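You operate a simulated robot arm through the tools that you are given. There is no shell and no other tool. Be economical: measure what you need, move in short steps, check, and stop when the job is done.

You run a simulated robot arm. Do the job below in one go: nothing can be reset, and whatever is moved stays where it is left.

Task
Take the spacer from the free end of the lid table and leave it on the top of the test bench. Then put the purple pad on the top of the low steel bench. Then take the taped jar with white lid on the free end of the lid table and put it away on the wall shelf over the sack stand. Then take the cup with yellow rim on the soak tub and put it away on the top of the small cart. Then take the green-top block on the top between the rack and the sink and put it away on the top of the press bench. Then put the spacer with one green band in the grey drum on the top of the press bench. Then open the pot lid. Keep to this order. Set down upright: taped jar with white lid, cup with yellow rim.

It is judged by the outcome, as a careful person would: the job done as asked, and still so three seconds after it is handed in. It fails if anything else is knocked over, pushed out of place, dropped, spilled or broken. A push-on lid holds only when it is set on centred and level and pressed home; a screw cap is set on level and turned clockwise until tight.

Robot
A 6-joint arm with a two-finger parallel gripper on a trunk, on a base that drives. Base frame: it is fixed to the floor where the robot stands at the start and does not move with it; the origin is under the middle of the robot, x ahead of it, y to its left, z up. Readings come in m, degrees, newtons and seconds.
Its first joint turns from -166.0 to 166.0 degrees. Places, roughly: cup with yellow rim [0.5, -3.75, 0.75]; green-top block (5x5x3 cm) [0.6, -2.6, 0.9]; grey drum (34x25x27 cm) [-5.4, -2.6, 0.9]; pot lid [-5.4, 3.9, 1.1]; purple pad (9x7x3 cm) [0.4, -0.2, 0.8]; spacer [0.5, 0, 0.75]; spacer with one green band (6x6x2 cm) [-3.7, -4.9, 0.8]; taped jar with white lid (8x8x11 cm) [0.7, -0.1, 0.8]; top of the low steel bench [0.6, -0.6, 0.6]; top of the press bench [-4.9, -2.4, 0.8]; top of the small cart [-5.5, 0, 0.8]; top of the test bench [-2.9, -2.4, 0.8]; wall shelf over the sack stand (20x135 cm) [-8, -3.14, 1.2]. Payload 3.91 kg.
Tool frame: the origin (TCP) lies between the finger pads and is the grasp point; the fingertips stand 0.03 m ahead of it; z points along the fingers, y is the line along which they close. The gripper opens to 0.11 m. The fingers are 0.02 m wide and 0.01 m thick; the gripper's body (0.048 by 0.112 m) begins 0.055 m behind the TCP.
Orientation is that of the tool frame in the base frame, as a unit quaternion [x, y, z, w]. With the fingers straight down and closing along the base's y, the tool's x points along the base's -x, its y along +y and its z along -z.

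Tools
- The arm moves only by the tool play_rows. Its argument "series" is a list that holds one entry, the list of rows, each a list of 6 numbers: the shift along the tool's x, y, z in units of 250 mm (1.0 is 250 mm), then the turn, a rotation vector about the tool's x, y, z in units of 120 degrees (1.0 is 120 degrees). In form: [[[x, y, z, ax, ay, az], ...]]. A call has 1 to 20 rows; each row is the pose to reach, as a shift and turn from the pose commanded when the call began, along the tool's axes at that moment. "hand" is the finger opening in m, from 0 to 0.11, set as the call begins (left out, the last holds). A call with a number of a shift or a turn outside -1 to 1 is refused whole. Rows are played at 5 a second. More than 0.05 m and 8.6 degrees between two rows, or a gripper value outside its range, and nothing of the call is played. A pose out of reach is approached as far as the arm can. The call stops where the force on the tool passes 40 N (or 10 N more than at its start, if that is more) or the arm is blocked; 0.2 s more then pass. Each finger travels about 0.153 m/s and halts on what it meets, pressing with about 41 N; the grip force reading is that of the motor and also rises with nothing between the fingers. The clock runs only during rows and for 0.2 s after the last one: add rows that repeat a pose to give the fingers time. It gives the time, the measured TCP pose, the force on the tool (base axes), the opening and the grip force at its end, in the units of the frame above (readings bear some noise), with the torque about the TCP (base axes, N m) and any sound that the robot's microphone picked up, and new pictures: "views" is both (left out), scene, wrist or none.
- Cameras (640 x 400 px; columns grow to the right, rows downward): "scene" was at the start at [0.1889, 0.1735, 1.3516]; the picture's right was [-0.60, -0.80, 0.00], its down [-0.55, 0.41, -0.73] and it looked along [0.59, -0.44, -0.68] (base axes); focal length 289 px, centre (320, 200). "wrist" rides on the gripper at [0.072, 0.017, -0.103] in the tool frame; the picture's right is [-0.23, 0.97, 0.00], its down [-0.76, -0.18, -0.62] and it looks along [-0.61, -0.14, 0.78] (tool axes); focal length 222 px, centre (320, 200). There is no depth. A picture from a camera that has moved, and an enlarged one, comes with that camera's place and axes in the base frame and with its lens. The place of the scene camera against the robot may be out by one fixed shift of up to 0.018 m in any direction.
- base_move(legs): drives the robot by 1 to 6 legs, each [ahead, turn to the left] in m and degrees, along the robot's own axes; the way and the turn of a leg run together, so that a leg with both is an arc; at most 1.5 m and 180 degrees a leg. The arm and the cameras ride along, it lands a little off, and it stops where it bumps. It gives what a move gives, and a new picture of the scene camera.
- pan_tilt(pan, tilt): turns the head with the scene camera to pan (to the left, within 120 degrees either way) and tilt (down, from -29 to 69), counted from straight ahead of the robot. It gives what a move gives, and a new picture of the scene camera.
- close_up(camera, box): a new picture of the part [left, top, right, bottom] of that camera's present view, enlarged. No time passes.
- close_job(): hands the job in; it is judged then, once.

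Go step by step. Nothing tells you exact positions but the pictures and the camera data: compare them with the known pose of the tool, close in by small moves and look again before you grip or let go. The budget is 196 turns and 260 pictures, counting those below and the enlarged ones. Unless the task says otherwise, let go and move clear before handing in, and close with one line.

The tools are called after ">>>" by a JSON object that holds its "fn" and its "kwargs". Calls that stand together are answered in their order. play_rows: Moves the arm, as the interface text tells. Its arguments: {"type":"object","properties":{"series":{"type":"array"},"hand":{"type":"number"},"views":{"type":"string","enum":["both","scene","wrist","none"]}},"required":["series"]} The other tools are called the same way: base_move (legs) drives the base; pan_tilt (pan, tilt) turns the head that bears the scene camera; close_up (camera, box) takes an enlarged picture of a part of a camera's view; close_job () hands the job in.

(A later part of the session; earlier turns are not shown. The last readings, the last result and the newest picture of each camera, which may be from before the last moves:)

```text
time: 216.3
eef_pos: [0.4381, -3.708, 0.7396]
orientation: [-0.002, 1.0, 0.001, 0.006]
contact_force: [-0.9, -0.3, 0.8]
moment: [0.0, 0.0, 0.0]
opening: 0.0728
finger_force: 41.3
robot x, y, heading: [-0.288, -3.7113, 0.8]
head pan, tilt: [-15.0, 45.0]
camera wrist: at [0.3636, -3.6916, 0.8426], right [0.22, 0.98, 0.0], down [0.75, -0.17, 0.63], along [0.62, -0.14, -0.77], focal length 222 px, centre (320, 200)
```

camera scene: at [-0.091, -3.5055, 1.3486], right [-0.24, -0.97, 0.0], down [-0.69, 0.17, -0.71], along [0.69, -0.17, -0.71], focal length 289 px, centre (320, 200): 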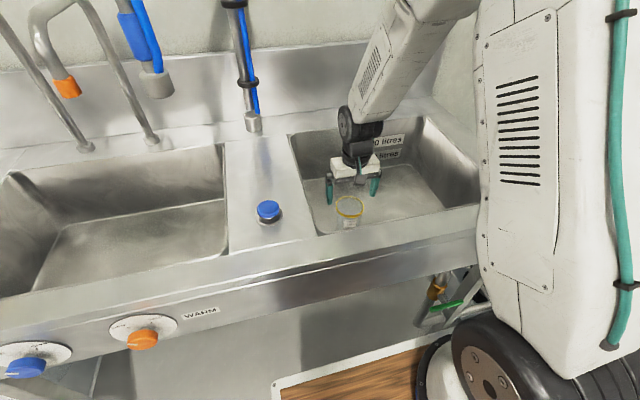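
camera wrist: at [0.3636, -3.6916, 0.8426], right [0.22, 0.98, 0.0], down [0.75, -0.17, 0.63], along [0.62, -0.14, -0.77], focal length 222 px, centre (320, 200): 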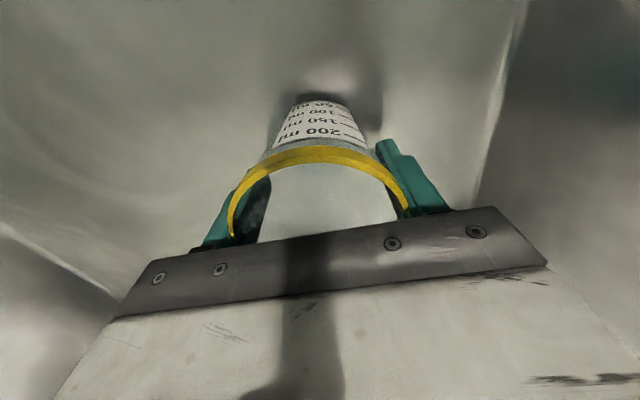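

Gripped under the rim. I lift straight up slowly, keeping it level.

>>> {"fn": "play_rows", "kwargs": {"series": [[[0, 0, -0.06, 0, 0, 0], [0, 0, -0.14, 0, 0, 0], [0, 0, -0.24, 0, 0, 0], [0, 0, -0.36, 0, 0, 0], [0, 0, -0.48, 0, 0, 0], [0, 0, -0.6, 0, 0, 0], [0, 0, -0.72, 0, 0, 0], [0, 0, -0.84, 0, 0, 0], [0, 0, -0.94, 0, 0, 0], [0, 0, -1.0, 0, 0, 0]]], "views": "scene"}}

>>> {"fn": "play_rows", "kwargs": {"series": [[[0.03, 0, -0.08, 0, 0, 0], [0.06, 0, -0.2, 0, 0, 0], [0.1, 0, -0.32, 0, 0, 0], [0.14, 0, -0.44, 0, 0, 0], [0.16, 0, -0.52, 0, 0, 0], [0.16, 0, -0.56, 0, 0, 0]]], "views": "both"}}

```text
time: 218.5
eef_pos: [0.4356, -3.7102, 0.9914]
orientation: [-0.003, 1.0, 0.001, 0.007]
contact_force: [0.2, -0.3, -1.7]
moment: [-0.02, 0.02, 0.0]
opening: 0.0728
finger_force: 41.1
robot x, y, heading: [-0.2882, -3.7074, 1.0]
head pan, tilt: [-15.0, 45.0]
camera scene: at [-0.0908, -3.5055, 1.3486], right [-0.24, -0.97, 0.0], down [-0.69, 0.17, -0.71], along [0.69, -0.17, -0.71], focal length 289 px, centre (320, 200)
```

scene: 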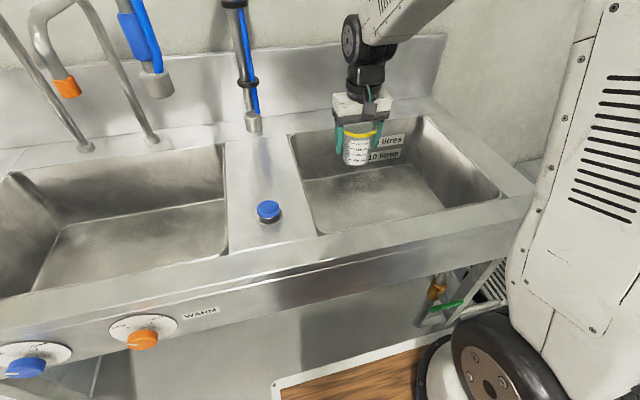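

```text
time: 219.9
eef_pos: [0.3933, -3.7084, 1.129]
orientation: [-0.003, 1.0, 0.001, 0.006]
contact_force: [0.1, -0.8, -0.1]
moment: [-0.01, 0.03, -0.01]
opening: 0.0726
finger_force: 40.8
robot x, y, heading: [-0.2918, -3.7094, 1.0]
head pan, tilt: [-15.0, 45.0]
camera scene: at [-0.0909, -3.5055, 1.3486], right [-0.24, -0.97, 0.0], down [-0.69, 0.17, -0.71], along [0.69, -0.17, -0.71], focal length 289 px, centre (320, 200)
camera wrist: at [0.3196, -3.6915, 1.2319], right [0.22, 0.98, 0.0], down [0.75, -0.17, 0.63], along [0.62, -0.14, -0.77], focal length 222 px, centre (320, 200)
```

scene: 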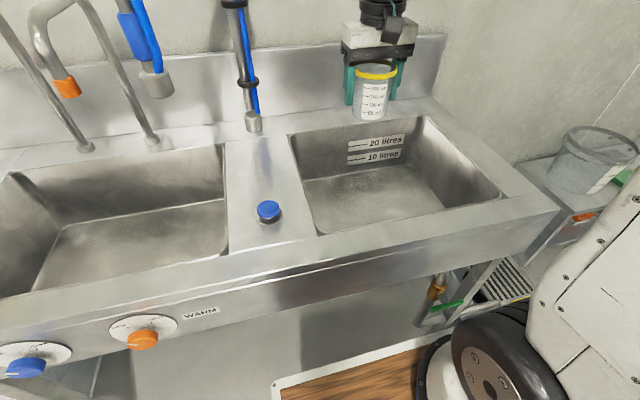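
wrist: 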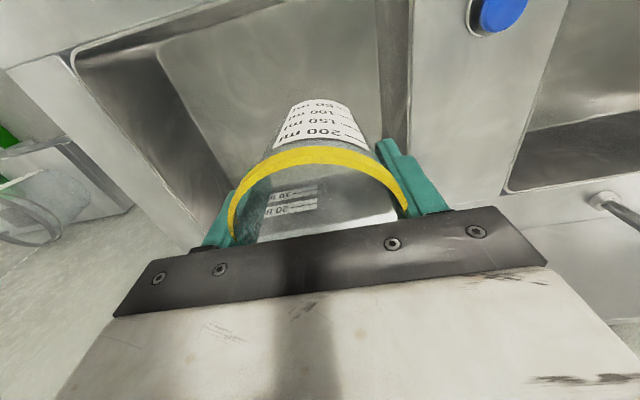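

Cup is held upright and seems empty. I back out and drive north, then look west for the small cart.

>>> {"fn": "base_move", "kwargs": {"legs": [[-0.8, 0], [0, 87.5], [1.2, 0], [1.2, 0], [1.2, 0], [0, 91]]}}

>>> {"fn": "pan_tilt", "kwargs": {"pan": 0, "tilt": 20}}

```text
time: 248.7
eef_pos: [-1.6586, -0.1087, 1.1287]
orientation: [1.0, -0.013, -0.006, 0.001]
contact_force: [-1.1, 0.8, -0.8]
moment: [-0.03, -0.03, -0.01]
opening: 0.0723
finger_force: 40.9
robot x, y, heading: [-0.9763, -0.1225, 179.2]
head pan, tilt: [-15.0, 45.0]
camera scene: at [-1.195, -0.349, 1.3486], right [0.27, 0.96, 0.0], down [0.68, -0.19, -0.71], along [-0.68, 0.19, -0.71], focal length 289 px, centre (320, 200)
```

scene: 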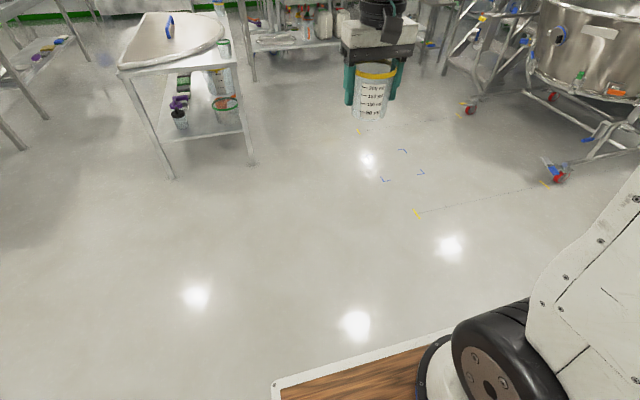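

```text
time: 249.6
eef_pos: [-1.657, -0.1087, 1.1295]
orientation: [1.0, -0.012, -0.006, 0.001]
contact_force: [-1.5, -0.2, -0.4]
moment: [-0.01, 0.04, 0.01]
opening: 0.0718
finger_force: 41.0
robot x, y, heading: [-0.9785, -0.1254, 179.6]
head pan, tilt: [0.0, 20.0]
camera scene: at [-1.2098, -0.3699, 1.3872], right [0.01, 1.0, 0.0], down [0.34, 0.0, -0.94], along [-0.94, 0.01, -0.34], focal length 289 px, centre (320, 200)
```

scene: 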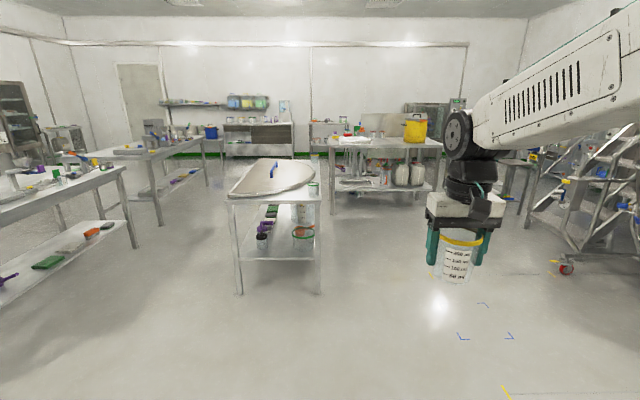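

>>> {"fn": "close_up", "kwargs": {"camera": "scene", "box": [290, 90, 450, 215]}}

```text
3.20 times, centred on (370, 152) of scene
camera zoom: at [-1.2098, -0.3699, 1.3872], right [0.01, 1.0, 0.0], down [0.34, 0.0, -0.94], along [-0.94, 0.01, -0.34], focal length 926 px, centre (160, 352)
```

zoom: 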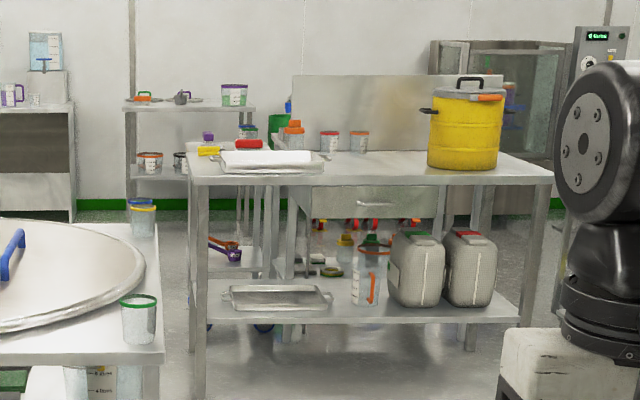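

The small cart should lie behind the table with the yellow pot. I take the aisle at y≈-1.5 between the benches and look from there.

>>> {"fn": "base_move", "kwargs": {"legs": [[0, 69.2], [1.44, 0], [0, -69], [1.4, 0]]}}

>>> {"fn": "pan_tilt", "kwargs": {"pan": -20, "tilt": 20}}

```text
time: 269.2
eef_pos: [-3.5955, -1.4247, 1.1285]
orientation: [1.0, -0.012, -0.006, 0.001]
contact_force: [0.1, -0.1, 0.2]
moment: [0.04, -0.01, 0.02]
opening: 0.0703
finger_force: 41.0
robot x, y, heading: [-2.9142, -1.4431, 179.5]
head pan, tilt: [0.0, 20.0]
camera scene: at [-3.1479, -1.6854, 1.3873], right [0.01, 1.0, 0.0], down [0.34, 0.0, -0.94], along [-0.94, 0.01, -0.34], focal length 289 px, centre (320, 200)
```

scene: 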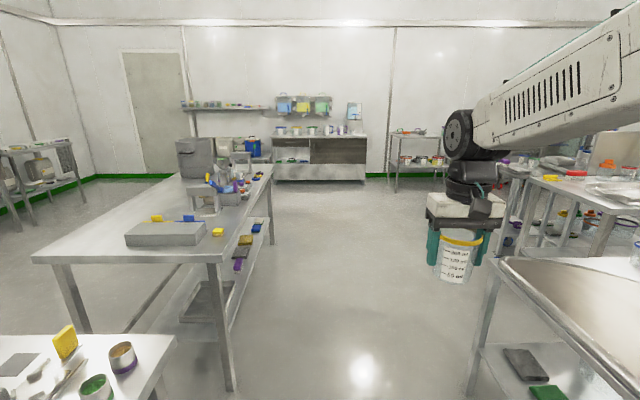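

```text
time: 270.1
eef_pos: [-3.5966, -1.4244, 1.1291]
orientation: [1.0, -0.011, -0.006, 0.0]
contact_force: [0.2, -0.8, -0.3]
moment: [0.01, 0.03, -0.04]
opening: 0.0703
finger_force: 41.0
robot x, y, heading: [-2.9155, -1.439, 179.2]
head pan, tilt: [-20.0, 20.0]
camera scene: at [-3.1419, -1.6537, 1.3873], right [0.35, 0.94, 0.0], down [0.32, -0.12, -0.94], along [-0.88, 0.33, -0.34], focal length 289 px, centre (320, 200)
```

scene: 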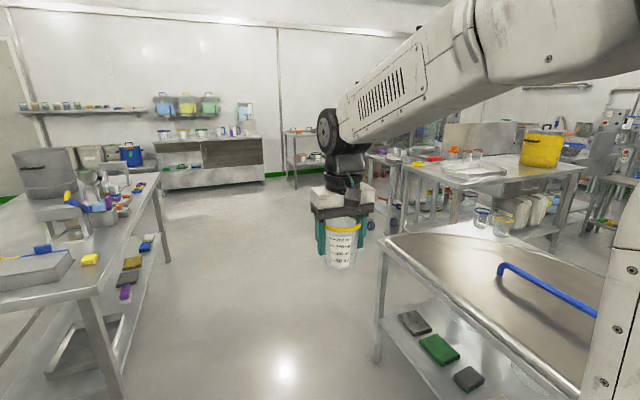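

The aisle is clear to the west. I go on to x≈-5.4 and turn to face the cart.

>>> {"fn": "base_move", "kwargs": {"legs": [[1.25, 0], [1.25, 0], [0, -89.5]]}}

>>> {"fn": "pan_tilt", "kwargs": {"pan": 0, "tilt": 25}}

```text
time: 285.9
eef_pos: [-5.4104, -0.758, 1.129]
orientation: [0.717, -0.697, -0.005, -0.004]
contact_force: [-0.1, 0.2, -0.3]
moment: [0.0, 0.0, 0.0]
opening: 0.0701
finger_force: 40.8
robot x, y, heading: [-5.3908, -1.4388, 92.3]
head pan, tilt: [-20.0, 20.0]
camera scene: at [-5.6113, -1.2425, 1.3873], right [0.95, -0.3, 0.0], down [-0.1, -0.33, -0.94], along [0.29, 0.9, -0.34], focal length 289 px, centre (320, 200)
```

scene: 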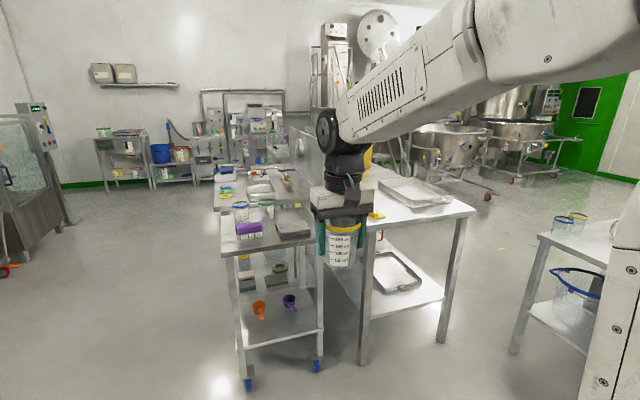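

```text
time: 286.8
eef_pos: [-5.411, -0.76, 1.1279]
orientation: [0.717, -0.697, -0.005, -0.003]
contact_force: [-0.4, 0.8, -1.1]
moment: [0.0, -0.03, 0.01]
opening: 0.07
finger_force: 40.7
robot x, y, heading: [-5.3899, -1.4387, 92.2]
head pan, tilt: [0.0, 25.0]
camera scene: at [-5.6432, -1.2392, 1.3792], right [1.0, 0.04, 0.0], down [0.02, -0.42, -0.91], along [-0.04, 0.91, -0.42], focal length 289 px, centre (320, 200)
```

scene: 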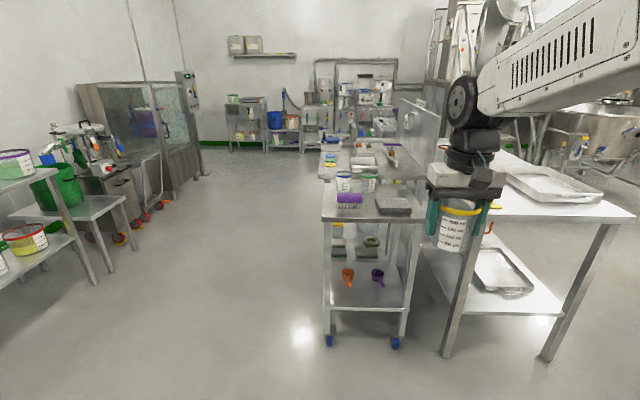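

>>> {"fn": "close_up", "kwargs": {"camera": "scene", "box": [300, 140, 460, 240]}}

```text
4.00 times, centred on (380, 190) of scene
camera zoom: at [-5.6432, -1.2392, 1.3792], right [1.0, 0.04, 0.0], down [0.02, -0.42, -0.91], along [-0.04, 0.91, -0.42], focal length 1157 px, centre (80, 240)
```

zoom: 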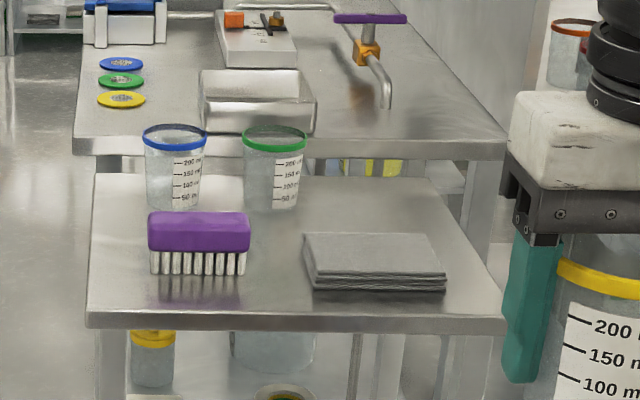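

The cart's top is visible: blue- and green-rimmed cups in a row at about (-5.58,.065) and (-5.46,.065), a brush and a cloth in front. There is a free third spot at about (-5.33,0.06). I drive up.

>>> {"fn": "base_move", "kwargs": {"legs": [[0, -2.2], [0.7, 0]]}}

>>> {"fn": "pan_tilt", "kwargs": {"pan": 0, "tilt": 40}}

```text
time: 291.0
eef_pos: [-5.3695, -0.0553, 1.1297]
orientation: [-0.698, 0.716, 0.005, 0.003]
contact_force: [-0.7, 0.0, 0.0]
moment: [0.01, 0.01, 0.0]
opening: 0.0699
finger_force: 41.1
robot x, y, heading: [-5.3879, -0.738, 89.2]
head pan, tilt: [0.0, 25.0]
camera scene: at [-5.6273, -0.5229, 1.3792], right [1.0, -0.01, 0.0], down [-0.01, -0.42, -0.91], along [0.01, 0.91, -0.42], focal length 289 px, centre (320, 200)
```

scene: 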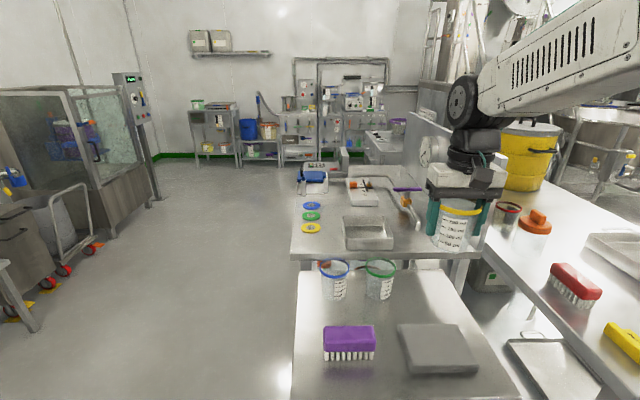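

```text
time: 291.8
eef_pos: [-5.3697, -0.0549, 1.129]
orientation: [-0.699, 0.715, 0.005, 0.003]
contact_force: [-0.1, 0.2, -1.5]
moment: [-0.02, 0.01, -0.03]
opening: 0.0702
finger_force: 41.5
robot x, y, heading: [-5.3841, -0.7341, 89.0]
head pan, tilt: [0.0, 40.0]
camera scene: at [-5.6274, -0.53, 1.356], right [1.0, -0.01, 0.0], down [-0.01, -0.64, -0.77], along [0.01, 0.77, -0.64], focal length 289 px, centre (320, 200)
```

scene: 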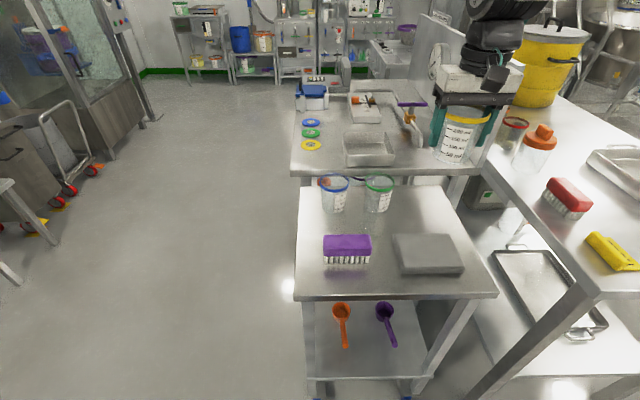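

I move the cup above the free spot, staying above the other rims, and check.

>>> {"fn": "play_rows", "kwargs": {"series": [[[-0.12, -0.03, 0, 0, 0, 0], [-0.24, -0.06, 0, 0, 0, 0], [-0.36, -0.09, 0, 0, 0, 0], [-0.48, -0.12, 0, 0, 0, 0], [-0.543, -0.128, 0.08, 0, 0, 0], [-0.543, -0.128, 0.16, 0, 0, 0], [-0.543, -0.128, 0.24, 0, 0, 0], [-0.543, -0.128, 0.24, 0, 0, 0]]]}}

```text
time: 293.6
eef_pos: [-5.3359, 0.0807, 1.0712]
orientation: [-0.698, 0.716, 0.005, 0.004]
contact_force: [0.3, 0.7, -0.2]
moment: [0.04, 0.0, -0.01]
opening: 0.0701
finger_force: 40.2
robot x, y, heading: [-5.3881, -0.7354, 89.2]
head pan, tilt: [0.0, 40.0]
camera scene: at [-5.6274, -0.53, 1.3559], right [1.0, -0.01, 0.0], down [-0.01, -0.64, -0.77], along [0.01, 0.77, -0.64], focal length 289 px, centre (320, 200)
camera wrist: at [-5.3546, 0.008, 1.1741], right [-0.97, 0.25, 0.0], down [0.2, 0.75, 0.63], along [0.16, 0.61, -0.77], focal length 222 px, centre (320, 200)
```

scene: 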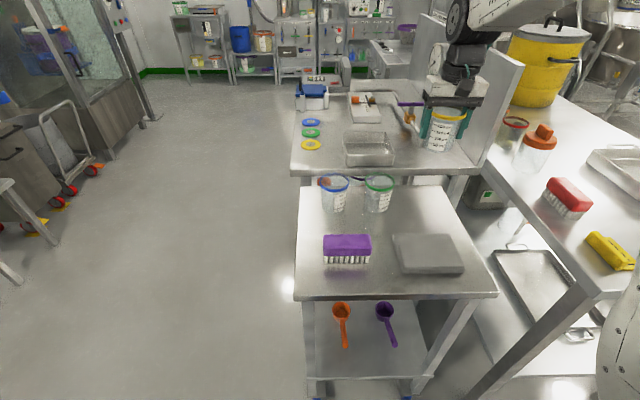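
wrist: 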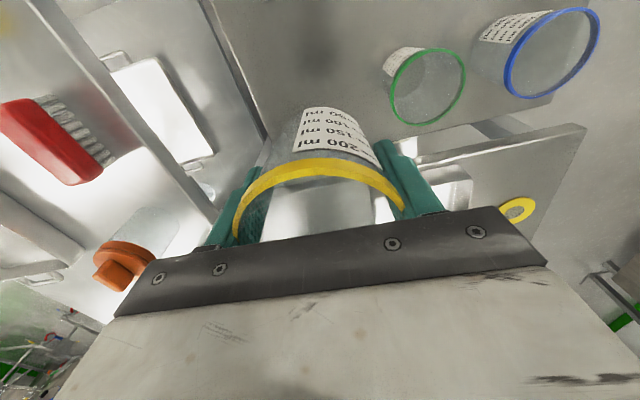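

Spot verified from the wrist view; green cup's edge is at x≈-5.416, cart's right edge ≈-5.22. I shift slightly to (-5.325,0.065) and lower.

>>> {"fn": "play_rows", "kwargs": {"series": [[[0.06, -0.04, 0.1, 0, 0, 0], [0.06, -0.04, 0.24, 0, 0, 0], [0.06, -0.04, 0.38, 0, 0, 0], [0.06, -0.04, 0.52, 0, 0, 0], [0.06, -0.04, 0.62, 0, 0, 0], [0.06, -0.04, 0.62, 0, 0, 0]]]}}

```text
time: 295.0
eef_pos: [-5.3244, 0.0671, 0.9157]
orientation: [-0.698, 0.716, 0.005, 0.004]
contact_force: [-1.2, 0.0, 0.2]
moment: [0.0, 0.03, 0.02]
opening: 0.0699
finger_force: 41.3
robot x, y, heading: [-5.3862, -0.7368, 89.0]
head pan, tilt: [0.0, 40.0]
camera scene: at [-5.6274, -0.5301, 1.3559], right [1.0, -0.01, 0.0], down [-0.01, -0.64, -0.77], along [0.01, 0.77, -0.64], focal length 289 px, centre (320, 200)
camera wrist: at [-5.344, -0.0061, 1.0186], right [-0.97, 0.25, 0.0], down [0.2, 0.75, 0.63], along [0.16, 0.61, -0.77], focal length 222 px, centre (320, 200)
```

scene: 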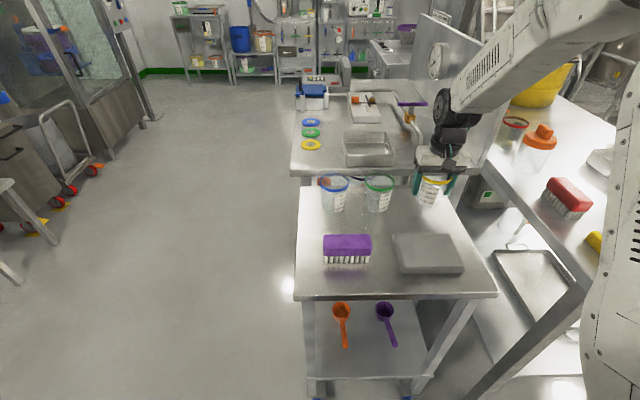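
wrist: 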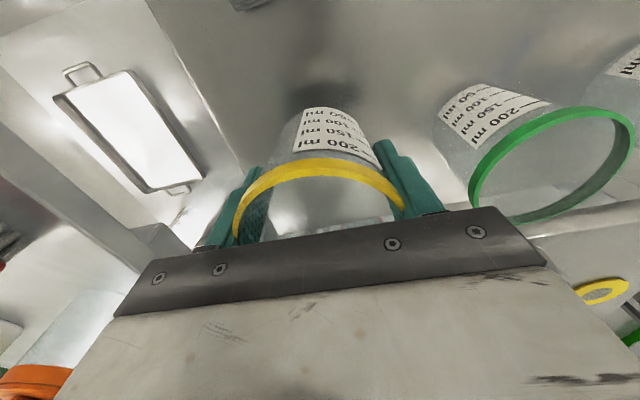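

>>> {"fn": "play_rows", "kwargs": {"series": [[[0, 0, 0.02, 0, 0, 0], [0, 0, 0.04, 0, 0, 0], [0, 0, 0.06, 0, 0, 0], [0, 0, 0.075, 0, 0, 0], [0, 0, 0.09, 0, 0, 0], [0, 0, 0.105, 0, 0, 0], [0, 0, 0.12, 0, 0, 0], [0, 0, 0.135, 0, 0, 0], [0, 0, 0.15, 0, 0, 0], [0, 0, 0.165, 0, 0, 0], [0, 0, 0.18, 0, 0, 0]]], "views": "scene"}}

```text
time: 297.4
eef_pos: [-5.3246, 0.0671, 0.8721]
orientation: [-0.698, 0.716, 0.007, 0.004]
contact_force: [-1.2, -4.2, 21.2]
moment: [-0.3, -0.19, 0.0]
opening: 0.0701
finger_force: 40.8
robot x, y, heading: [-5.389, -0.7364, 89.3]
head pan, tilt: [0.0, 40.0]
camera scene: at [-5.6275, -0.5309, 1.356], right [1.0, -0.01, 0.0], down [-0.01, -0.64, -0.77], along [0.01, 0.77, -0.64], focal length 289 px, centre (320, 200)
```

scene: 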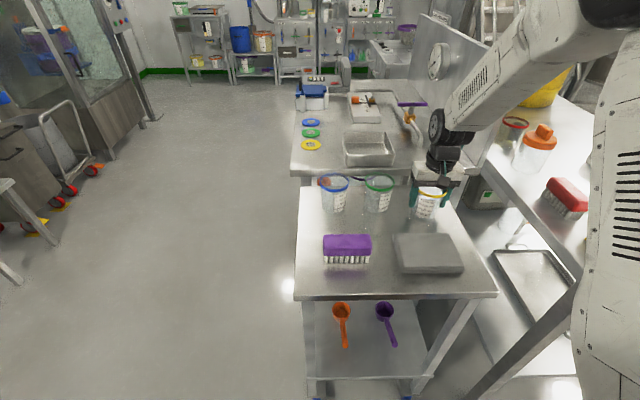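

Contact. I open to 0.088 and rise straight.

>>> {"fn": "play_rows", "kwargs": {"series": [[[0, 0, -0.006, 0, 0, 0], [0, 0, -0.006, 0, 0, 0], [0, 0, -0.006, 0, 0, 0]]], "hand": 0.092, "views": "none"}}

>>> {"fn": "play_rows", "kwargs": {"series": [[[0, 0, -0.06, 0, 0, 0], [0, 0, -0.14, 0, 0, 0], [0, 0, -0.24, 0, 0, 0], [0, 0, -0.36, 0, 0, 0], [0, 0, -0.5, 0, 0, 0], [0.1, 0, -0.64, 0, 0, 0], [0.25, 0, -0.76, 0, 0, 0], [0.4, 0, -0.8, 0, 0, 0], [0.58, 0, -0.8, 0, 0, 0], [0.72, 0, -0.8, 0, 0, 0]]], "views": "scene"}}

```text
time: 298.2
eef_pos: [-5.3249, 0.0686, 0.8728]
orientation: [-0.698, 0.716, 0.005, 0.004]
contact_force: [0.8, -0.8, 0.3]
moment: [0.02, 0.0, 0.02]
opening: 0.0919
finger_force: 0.1
robot x, y, heading: [-5.3864, -0.7342, 89.1]
head pan, tilt: [0.0, 40.0]
```

```text
time: 300.4
eef_pos: [-5.3298, -0.1135, 1.0682]
orientation: [-0.698, 0.716, 0.005, 0.003]
contact_force: [-0.7, 0.2, -0.5]
moment: [-0.01, -0.01, -0.03]
opening: 0.0922
finger_force: 0.1
robot x, y, heading: [-5.3867, -0.7407, 89.6]
head pan, tilt: [0.0, 40.0]
camera scene: at [-5.6274, -0.5295, 1.3558], right [1.0, -0.01, 0.0], down [-0.01, -0.64, -0.77], along [0.01, 0.77, -0.64], focal length 289 px, centre (320, 200)
```

scene: 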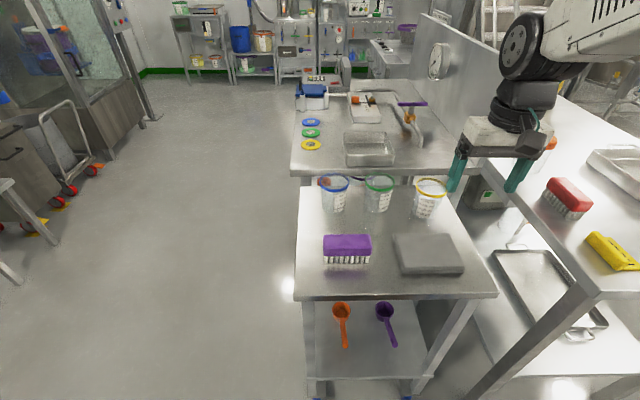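

The cup stands in the row on the cart. Now the green-top block near (0.55,-2.63): I drive back east.

>>> {"fn": "base_move", "kwargs": {"legs": [[-0.7, 0], [0, -89.5], [1.33, 0], [1.33, 0], [1.33, 0]]}}

>>> {"fn": "base_move", "kwargs": {"legs": [[0, -60], [1.35, 0], [0, 60]]}}

```text
time: 326.7
eef_pos: [-0.8006, -1.3156, 1.0686]
orientation: [-0.013, 1.0, 0.002, 0.006]
contact_force: [0.3, -0.6, 0.2]
moment: [0.04, 0.02, -0.01]
opening: 0.0921
finger_force: 0.0
robot x, y, heading: [-1.4294, -1.2861, 2.4]
head pan, tilt: [0.0, 40.0]
camera scene: at [-1.2272, -1.059, 1.3559], right [0.04, -1.0, 0.0], down [-0.64, -0.03, -0.77], along [0.77, 0.03, -0.64], focal length 289 px, centre (320, 200)
```

scene: 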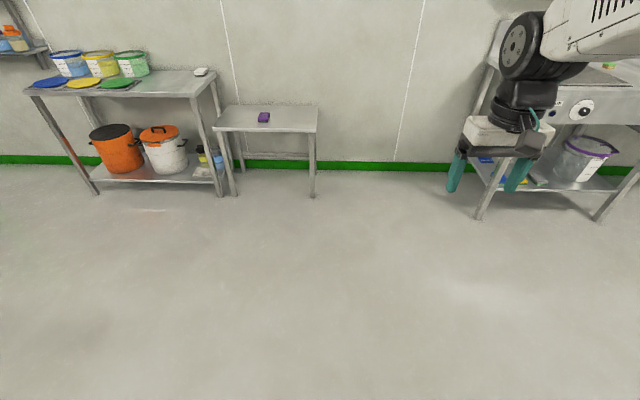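

```text
time: 338.8
eef_pos: [-0.0723, -2.4682, 1.0689]
orientation: [-0.013, 1.0, 0.0, 0.006]
contact_force: [0.1, 0.2, 0.7]
moment: [-0.01, 0.01, 0.02]
opening: 0.092
finger_force: 0.1
robot x, y, heading: [-0.6981, -2.4435, 2.1]
head pan, tilt: [0.0, 40.0]
camera scene: at [-0.5, -2.2111, 1.3559], right [0.04, -1.0, 0.0], down [-0.64, -0.02, -0.77], along [0.77, 0.03, -0.64], focal length 289 px, centre (320, 200)
```

scene: 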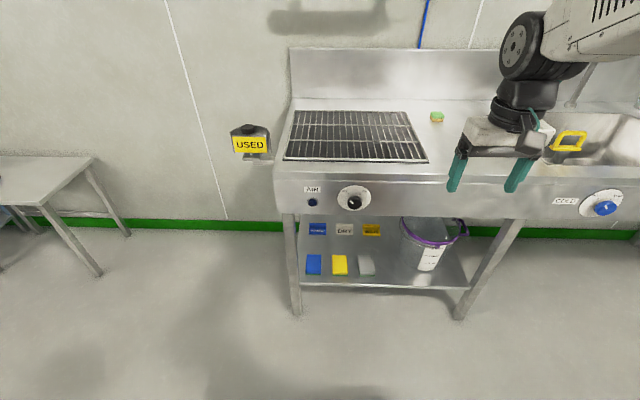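

>>> {"fn": "base_move", "kwargs": {"legs": [[0.45, -2]]}}

>>> {"fn": "close_up", "kwargs": {"camera": "scene", "box": [340, 60, 540, 185]}}

```text
time: 341.5
eef_pos: [0.3734, -2.4787, 1.0688]
orientation: [0.004, 1.0, 0.0, 0.006]
contact_force: [-0.4, -0.1, 0.2]
moment: [-0.02, 0.0, -0.01]
opening: 0.092
finger_force: 0.0
robot x, y, heading: [-0.2462, -2.436, 0.4]
head pan, tilt: [0.0, 40.0]
camera scene: at [-0.045, -2.2079, 1.3559], right [0.01, -1.0, 0.0], down [-0.64, 0.0, -0.77], along [0.77, 0.0, -0.64], focal length 289 px, centre (320, 200)
```

scene: 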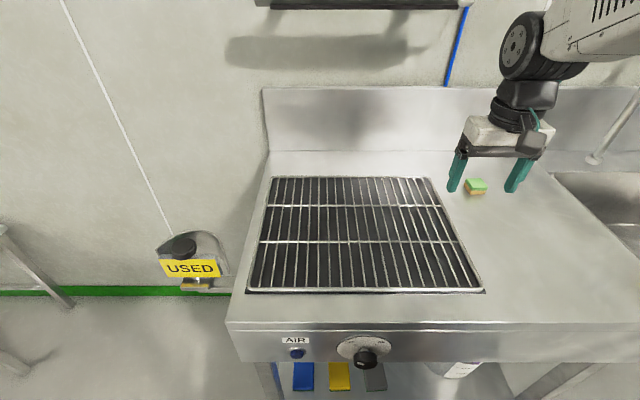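

```text
3.20 times, centred on (440, 122) of scene
camera zoom: at [-0.045, -2.2079, 1.3559], right [0.01, -1.0, 0.0], down [-0.64, 0.0, -0.77], along [0.77, 0.0, -0.64], focal length 926 px, centre (-64, 448)
```

zoom: 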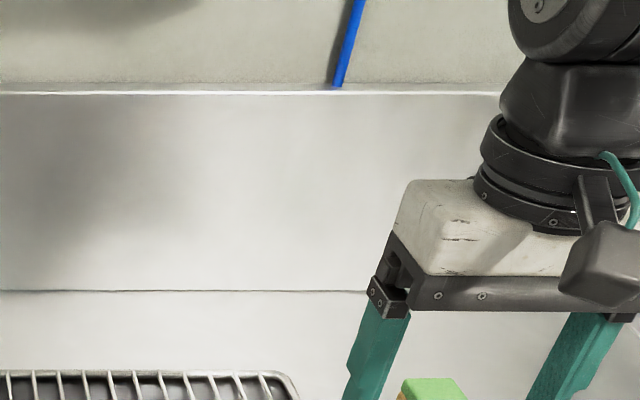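

>>> {"fn": "play_rows", "kwargs": {"series": [[[-0.14, -0.085, 0.05, 0, 0, 0], [-0.28, -0.17, 0.1, 0, 0, 0], [-0.42, -0.26, 0.16, 0, 0, 0], [-0.56, -0.34, 0.22, 0, 0, 0], [-0.7, -0.43, 0.28, 0, 0, 0], [-0.804, -0.5, 0.32, 0, 0, 0], [-0.804, -0.5, 0.32, 0, 0, 0]]], "views": "wrist"}}

```text
time: 343.1
eef_pos: [0.5747, -2.6048, 0.9904]
orientation: [0.004, 1.0, 0.001, 0.006]
contact_force: [0.2, -0.3, 0.1]
moment: [0.02, -0.02, -0.01]
opening: 0.0922
finger_force: 0.0
robot x, y, heading: [-0.2493, -2.4319, 0.1]
head pan, tilt: [0.0, 40.0]
camera wrist: at [0.5004, -2.587, 1.0938], right [0.23, 0.97, 0.0], down [0.75, -0.18, 0.63], along [0.62, -0.14, -0.77], focal length 222 px, centre (320, 200)
```

wrist: 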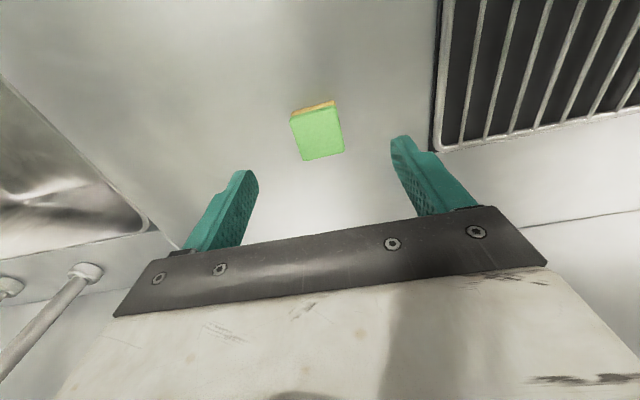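

Block centre at about (0.580,-2.606), square to the axes. I descend until touching the surface.

>>> {"fn": "play_rows", "kwargs": {"series": [[[-0.02, -0.004, 0.1, 0, 0, 0], [-0.02, -0.004, 0.2, 0, 0, 0], [-0.02, -0.004, 0.28, 0, 0, 0], [-0.02, -0.004, 0.3, 0, 0, 0], [-0.02, -0.004, 0.32, 0, 0, 0], [-0.02, -0.004, 0.34, 0, 0, 0], [-0.02, -0.004, 0.36, 0, 0, 0]]], "views": "wrist"}}

```text
time: 344.6
eef_pos: [0.5814, -2.6068, 0.9114]
orientation: [0.003, 1.0, 0.0, 0.009]
contact_force: [-12.3, 1.8, 13.9]
moment: [-0.67, 0.54, -0.69]
opening: 0.0912
finger_force: 0.1
robot x, y, heading: [-0.2528, -2.4313, 0.2]
head pan, tilt: [0.0, 40.0]
stopped in row 7: the force on the tool passed its limit at 48 N (the readings are from after the stop); the commanded pose is now the measured one
camera wrist: at [0.5064, -2.5888, 1.0129], right [0.23, 0.97, 0.0], down [0.75, -0.18, 0.64], along [0.62, -0.15, -0.77], focal length 222 px, centre (320, 200)
```

wrist: 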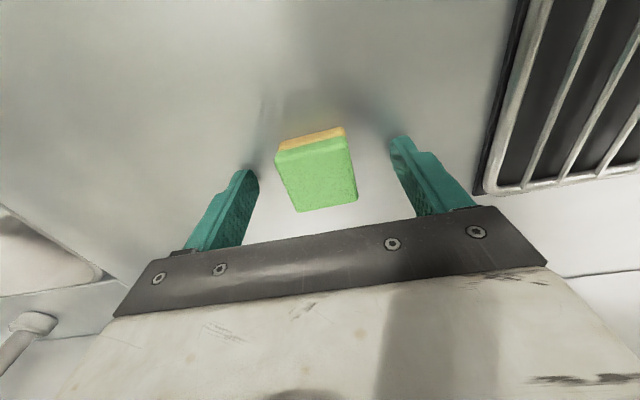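

Surface at ≈0.881. I raise 4 mm and close.

>>> {"fn": "play_rows", "kwargs": {"series": [[[0, 0, -0.018, 0, 0, 0], [0, 0, -0.018, 0, 0, 0]]], "views": "none"}}

>>> {"fn": "play_rows", "kwargs": {"series": [[[0, 0, 0, 0, 0, 0], [0, 0, 0, 0, 0, 0], [0, 0, 0, 0, 0, 0], [0, 0, 0, 0, 0, 0]]], "hand": 0.03, "views": "none"}}

>>> {"fn": "play_rows", "kwargs": {"series": [[[0, 0, -0.1, 0, 0, 0], [0, 0, -0.25, 0, 0, 0], [0, 0, -0.42, 0, 0, 0], [0.1, 0.05, -0.58, 0, 0, 0], [0.25, 0.1, -0.68, 0, 0, 0], [0.42, 0.15, -0.76, 0, 0, 0], [0.58, 0.2, -0.8, 0, 0, 0], [0.72, 0.3, -0.8, 0, 0, 0]]], "views": "both"}}

```text
time: 345.2
eef_pos: [0.5818, -2.6061, 0.9135]
orientation: [0.004, 1.0, 0.001, 0.008]
contact_force: [-0.6, 0.3, 0.6]
moment: [0.02, 0.01, 0.02]
opening: 0.0918
finger_force: 0.2
robot x, y, heading: [-0.2539, -2.4351, 0.3]
head pan, tilt: [0.0, 40.0]
```

```text
time: 346.2
eef_pos: [0.5814, -2.6068, 0.9134]
orientation: [0.003, 1.0, 0.0, 0.009]
contact_force: [-0.2, 0.4, 0.3]
moment: [-0.03, 0.01, 0.03]
opening: 0.0408
finger_force: 40.6
robot x, y, heading: [-0.25, -2.4299, 0.2]
head pan, tilt: [0.0, 40.0]
```

```text
time: 348.0
eef_pos: [0.3984, -2.5293, 1.11]
orientation: [0.003, 1.0, -0.001, 0.009]
contact_force: [-0.2, -0.2, -1.8]
moment: [-0.02, 0.05, 0.02]
opening: 0.0409
finger_force: 40.7
robot x, y, heading: [-0.2482, -2.4333, 0.3]
head pan, tilt: [0.0, 40.0]
camera scene: at [-0.0445, -2.2081, 1.3559], right [0.01, -1.0, 0.0], down [-0.64, 0.0, -0.77], along [0.77, 0.0, -0.64], focal length 289 px, centre (320, 200)
camera wrist: at [0.324, -2.5117, 1.2124], right [0.23, 0.97, 0.0], down [0.75, -0.18, 0.64], along [0.62, -0.15, -0.77], focal length 222 px, centre (320, 200)
```

scene: 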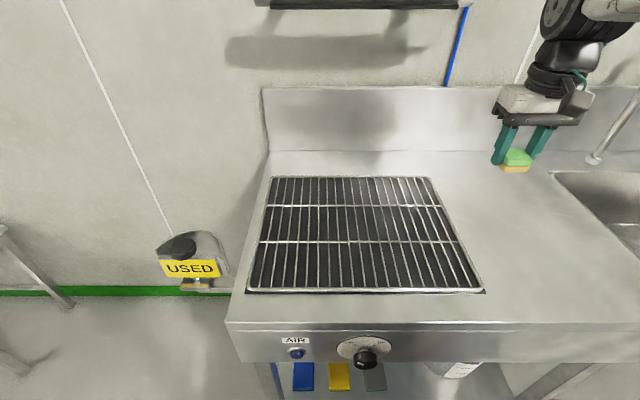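
wrist: 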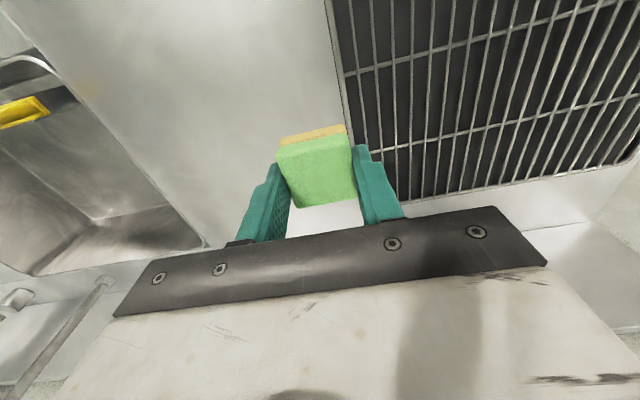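

Block held. I drive by the south aisle to stand south of the press bench.

>>> {"fn": "base_move", "kwargs": {"legs": [[-0.6, 0], [0, -117.3], [1.05, 0], [0, -63]]}}

>>> {"fn": "base_move", "kwargs": {"legs": [[1.12, 0], [1.12, 0], [1.1, 0], [0, -90]]}}

>>> {"fn": "pan_tilt", "kwargs": {"pan": 0, "tilt": 30}}

```text
time: 364.0
eef_pos: [-1.9612, -3.2744, 1.1097]
orientation: [1.0, 0.001, -0.009, 0.0]
contact_force: [0.0, 0.0, 0.1]
moment: [-0.03, 0.01, 0.0]
opening: 0.041
finger_force: 40.7
robot x, y, heading: [-1.3131, -3.361, -178.9]
head pan, tilt: [0.0, 40.0]
camera scene: at [-1.5301, -3.6156, 1.3559], right [-0.02, 1.0, 0.0], down [0.64, 0.01, -0.77], along [-0.77, -0.01, -0.64], focal length 289 px, centre (320, 200)
```

scene: 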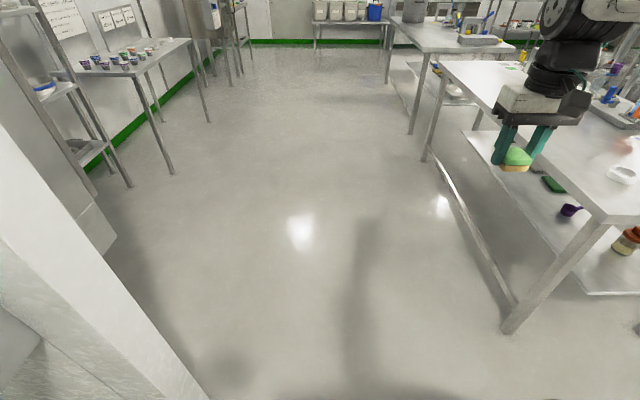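

```text
time: 384.1
eef_pos: [-4.5938, -2.7865, 1.1096]
orientation: [0.725, -0.689, -0.007, -0.005]
contact_force: [0.3, -0.1, -0.1]
moment: [0.01, 0.02, -0.01]
opening: 0.0407
finger_force: 41.3
robot x, y, heading: [-4.6525, -3.4401, 93.7]
head pan, tilt: [0.0, 40.0]
camera scene: at [-4.9104, -3.2529, 1.3559], right [1.0, 0.06, 0.0], down [0.04, -0.64, -0.77], along [-0.05, 0.76, -0.64], focal length 289 px, centre (320, 200)
```

scene: 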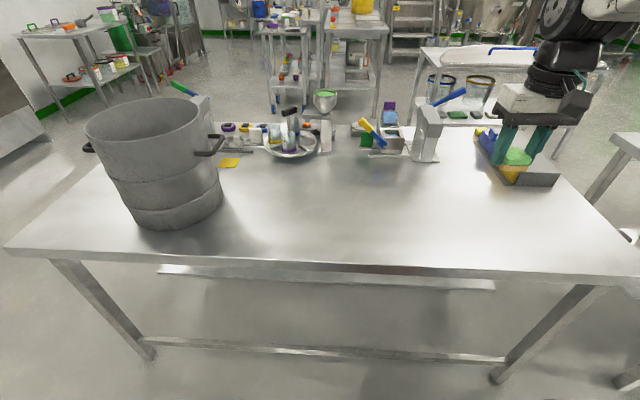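

```text
time: 384.8
eef_pos: [-4.5943, -2.788, 1.1101]
orientation: [0.725, -0.689, -0.006, -0.006]
contact_force: [0.4, 0.9, 0.2]
moment: [0.0, 0.01, -0.01]
opening: 0.0406
finger_force: 41.1
robot x, y, heading: [-4.6533, -3.4397, 93.7]
head pan, tilt: [0.0, 30.0]
camera scene: at [-4.9107, -3.2475, 1.3712], right [1.0, 0.06, 0.0], down [0.03, -0.5, -0.87], along [-0.05, 0.86, -0.5], focal length 289 px, centre (320, 200)
```

scene: 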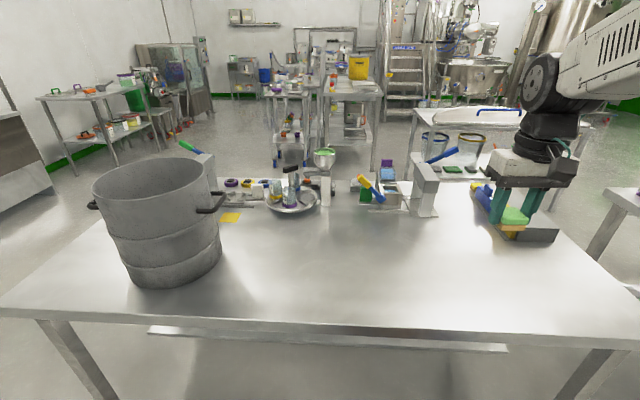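

The near half of the press bench is clear; the grey drum is an open pot at left. I carry the block to about (-4.6,-2.6) and lower.

>>> {"fn": "play_rows", "kwargs": {"series": [[[-0.13, 0, 0.1, 0, 0, 0], [-0.26, -0.01, 0.2, 0, 0, 0], [-0.39, -0.02, 0.3, 0, 0, 0], [-0.52, -0.03, 0.4, 0, 0, 0], [-0.65, -0.03, 0.5, 0, 0, 0], [-0.76, -0.04, 0.62, 0, 0, 0], [-0.76, -0.04, 0.78, 0, 0, 0], [-0.76, -0.04, 0.88, 0, 0, 0], [-0.76, -0.04, 0.88, 0, 0, 0]]], "views": "both"}}

>>> {"fn": "play_rows", "kwargs": {"series": [[[0, 0, 0.03, 0, 0, 0], [0, 0, 0.06, 0, 0, 0], [0, 0, 0.08, 0, 0, 0], [0, 0, 0.1, 0, 0, 0], [0, 0, 0.12, 0, 0, 0], [0, 0, 0.14, 0, 0, 0], [0, 0, 0.16, 0, 0, 0], [0, 0, 0.18, 0, 0, 0], [0, 0, 0.2, 0, 0, 0], [0, 0, 0.22, 0, 0, 0], [0, 0, 0.24, 0, 0, 0]]], "views": "none"}}

```text
time: 386.8
eef_pos: [-4.5941, -2.5925, 0.8935]
orientation: [0.725, -0.689, -0.007, -0.005]
contact_force: [0.7, -0.6, -0.4]
moment: [0.0, -0.03, -0.03]
opening: 0.0409
finger_force: 40.7
robot x, y, heading: [-4.6538, -3.4428, 93.6]
head pan, tilt: [0.0, 30.0]
camera scene: at [-4.9107, -3.2475, 1.3713], right [1.0, 0.06, 0.0], down [0.03, -0.5, -0.87], along [-0.05, 0.86, -0.5], focal length 289 px, centre (320, 200)
camera wrist: at [-4.6071, -2.6674, 0.996], right [-0.98, 0.18, 0.0], down [0.14, 0.76, 0.64], along [0.11, 0.63, -0.77], focal length 222 px, centre (320, 200)
```

scene: 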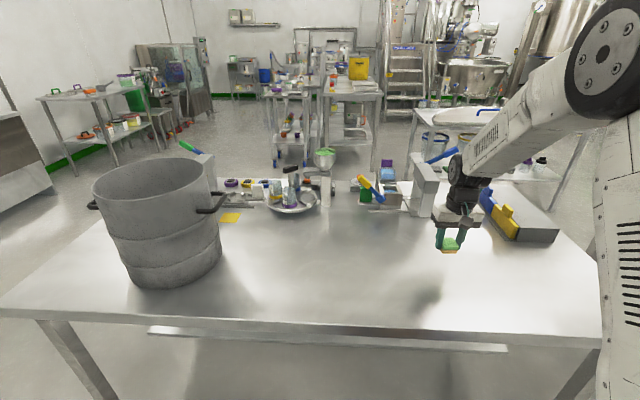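
wrist: 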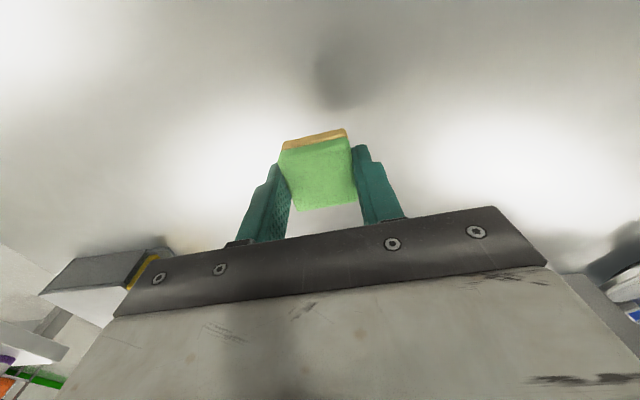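

```text
time: 389.2
eef_pos: [-4.5926, -2.5928, 0.8335]
orientation: [0.725, -0.689, -0.006, -0.006]
contact_force: [-0.2, -0.1, -0.7]
moment: [0.03, 0.01, 0.01]
opening: 0.0409
finger_force: 40.9
robot x, y, heading: [-4.6545, -3.4385, 93.6]
head pan, tilt: [0.0, 30.0]
```

>>> {"fn": "play_rows", "kwargs": {"series": [[[0, 0, 0.01, 0, 0, 0], [0, 0, 0.02, 0, 0, 0], [0, 0, 0.03, 0, 0, 0], [0, 0, 0.04, 0, 0, 0], [0, 0, 0.05, 0, 0, 0], [0, 0, 0.06, 0, 0, 0], [0, 0, 0.07, 0, 0, 0], [0, 0, 0.08, 0, 0, 0], [0, 0, 0.09, 0, 0, 0], [0, 0, 0.1, 0, 0, 0]]], "views": "wrist"}}

```text
time: 389.9
eef_pos: [-4.5939, -2.5896, 0.8322]
orientation: [0.725, -0.689, -0.009, -0.009]
contact_force: [0.5, -1.1, 13.2]
moment: [-0.14, 0.05, 0.0]
opening: 0.041
finger_force: 41.2
robot x, y, heading: [-4.6548, -3.4408, 93.6]
head pan, tilt: [0.0, 30.0]
stopped in row 3: the force on the tool passed its limit at 40 N (the readings are from after the stop); the commanded pose is now the measured one
camera wrist: at [-4.6074, -2.6656, 0.9342], right [-0.98, 0.18, 0.01], down [0.14, 0.75, 0.64], along [0.11, 0.63, -0.77], focal length 222 px, centre (320, 200)
```

wrist: 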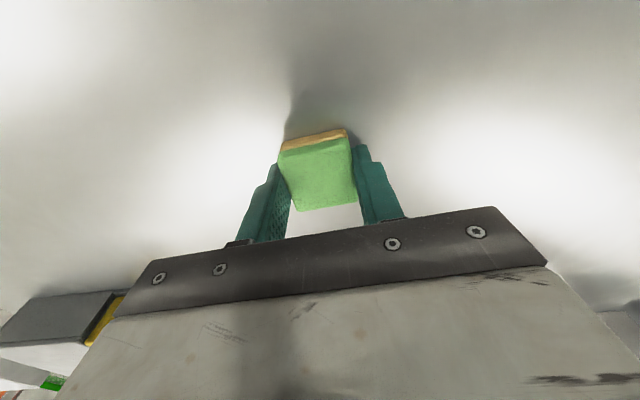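

Contact. I release, rise and retract, also taking out a 1.5° tilt.

>>> {"fn": "play_rows", "kwargs": {"series": [[[0, 0, 0, 0, 0, 0], [0, 0, 0, 0, 0, 0], [0, 0, 0, 0, 0, 0]]], "hand": 0.09, "views": "none"}}

>>> {"fn": "play_rows", "kwargs": {"series": [[[0, 0, -0.1, 0, 0, 0], [0, 0, -0.25, 0, 0, 0], [0, 0, -0.42, 0, 0, 0], [0.1, 0, -0.58, 0, 0.012, 0], [0.25, 0, -0.7, 0, 0.012, 0], [0.42, 0, -0.82, 0, 0.012, 0], [0.58, 0, -0.95, 0, 0.012, 0], [0.76, 0, -1.0, 0, 0.012, 0]]], "views": "scene"}}

```text
time: 390.7
eef_pos: [-4.5937, -2.5913, 0.8315]
orientation: [0.725, -0.689, -0.008, -0.007]
contact_force: [-1.0, -0.3, 0.4]
moment: [0.01, -0.02, -0.03]
opening: 0.0901
finger_force: 0.1
robot x, y, heading: [-4.6568, -3.4407, 93.3]
head pan, tilt: [0.0, 30.0]
```

```text
refused: row 6 steps farther than a row can; nothing moved
```

>>> {"fn": "play_rows", "kwargs": {"series": [[[0, 0, -0.1, 0, 0, 0], [0, 0, -0.25, 0, 0, 0], [0, 0, -0.42, 0, 0, 0], [0.08, 0, -0.56, 0, 0.012, 0], [0.2, 0, -0.68, 0, 0.012, 0], [0.32, 0, -0.8, 0, 0.012, 0], [0.44, 0, -0.92, 0, 0.012, 0], [0.58, 0, -1.0, 0, 0.012, 0], [0.76, 0, -1.0, 0, 0.012, 0]]], "views": "scene"}}

```text
time: 392.7
eef_pos: [-4.5855, -2.7876, 1.0769]
orientation: [0.725, -0.689, 0.002, 0.001]
contact_force: [0.3, 0.4, -0.4]
moment: [-0.03, 0.0, -0.01]
opening: 0.0899
finger_force: 0.0
robot x, y, heading: [-4.653, -3.4387, 93.6]
head pan, tilt: [0.0, 30.0]
camera scene: at [-4.9107, -3.247, 1.3712], right [1.0, 0.06, 0.0], down [0.03, -0.5, -0.87], along [-0.05, 0.86, -0.5], focal length 289 px, centre (320, 200)
```

scene: 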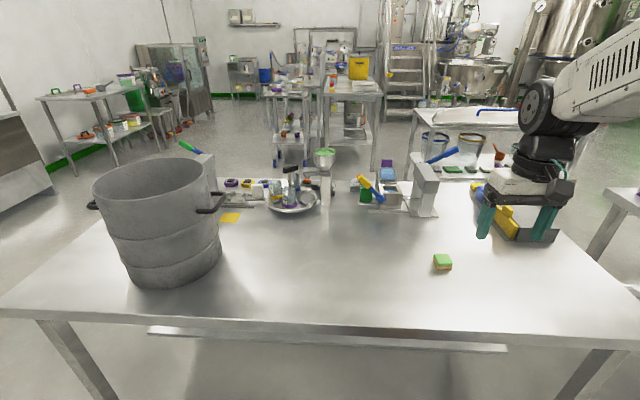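

The block lies on the press bench. Next the green-banded spacer on the wall table near (-3.7,-4.9).

>>> {"fn": "base_move", "kwargs": {"legs": [[0, -124], [1.05, 0], [0, -60]]}}

>>> {"fn": "pan_tilt", "kwargs": {"pan": 0, "tilt": 35}}

>>> {"fn": "close_up", "kwargs": {"camera": "scene", "box": [160, 100, 480, 300]}}

```text
time: 405.7
eef_pos: [-3.8547, -4.6068, 1.0785]
orientation: [0.705, 0.709, 0.001, -0.002]
contact_force: [0.1, 0.2, 1.0]
moment: [0.01, -0.03, 0.02]
opening: 0.0898
finger_force: 0.1
robot x, y, heading: [-3.7505, -3.9533, -89.1]
head pan, tilt: [0.0, 30.0]
camera scene: at [-3.5236, -4.186, 1.3713], right [-1.0, -0.02, 0.0], down [-0.01, 0.5, -0.87], along [0.01, -0.87, -0.5], focal length 289 px, centre (320, 200)
```

scene: 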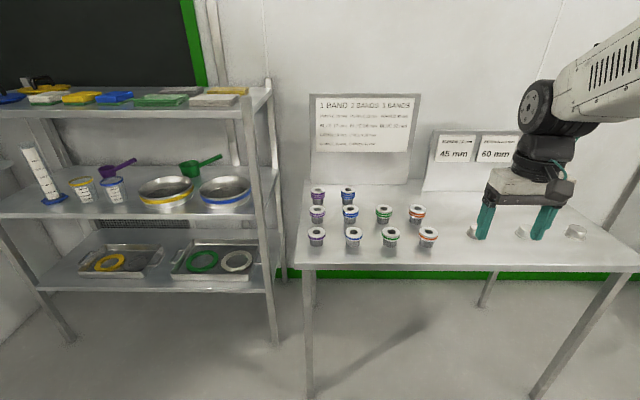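

```text
time: 406.4
eef_pos: [-3.8541, -4.6073, 1.0757]
orientation: [0.706, 0.708, 0.001, -0.001]
contact_force: [0.1, -0.1, 0.2]
moment: [0.0, 0.01, 0.01]
opening: 0.0897
finger_force: 0.1
robot x, y, heading: [-3.7534, -3.9573, -89.2]
head pan, tilt: [0.0, 35.0]
camera scene: at [-3.5237, -4.1836, 1.3635], right [-1.0, -0.02, 0.0], down [-0.01, 0.57, -0.82], along [0.01, -0.82, -0.57], focal length 289 px, centre (320, 200)
```

scene: 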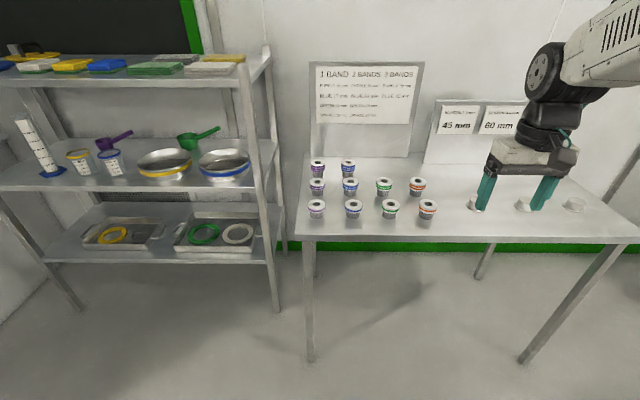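

```text
2.00 times, centred on (320, 200) of scene
camera zoom: at [-3.5237, -4.1836, 1.3635], right [-1.0, -0.02, 0.0], down [-0.01, 0.57, -0.82], along [0.01, -0.82, -0.57], focal length 579 px, centre (320, 200)
```

zoom: 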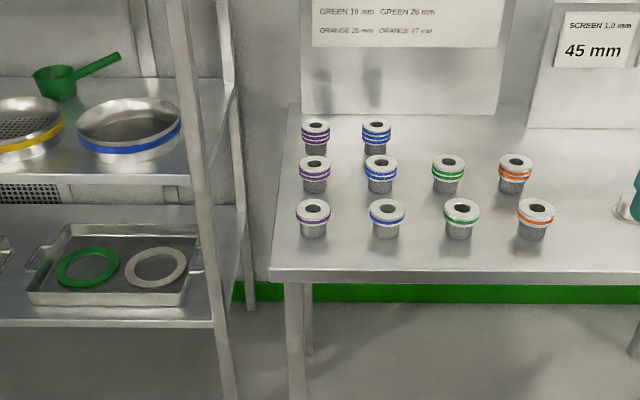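

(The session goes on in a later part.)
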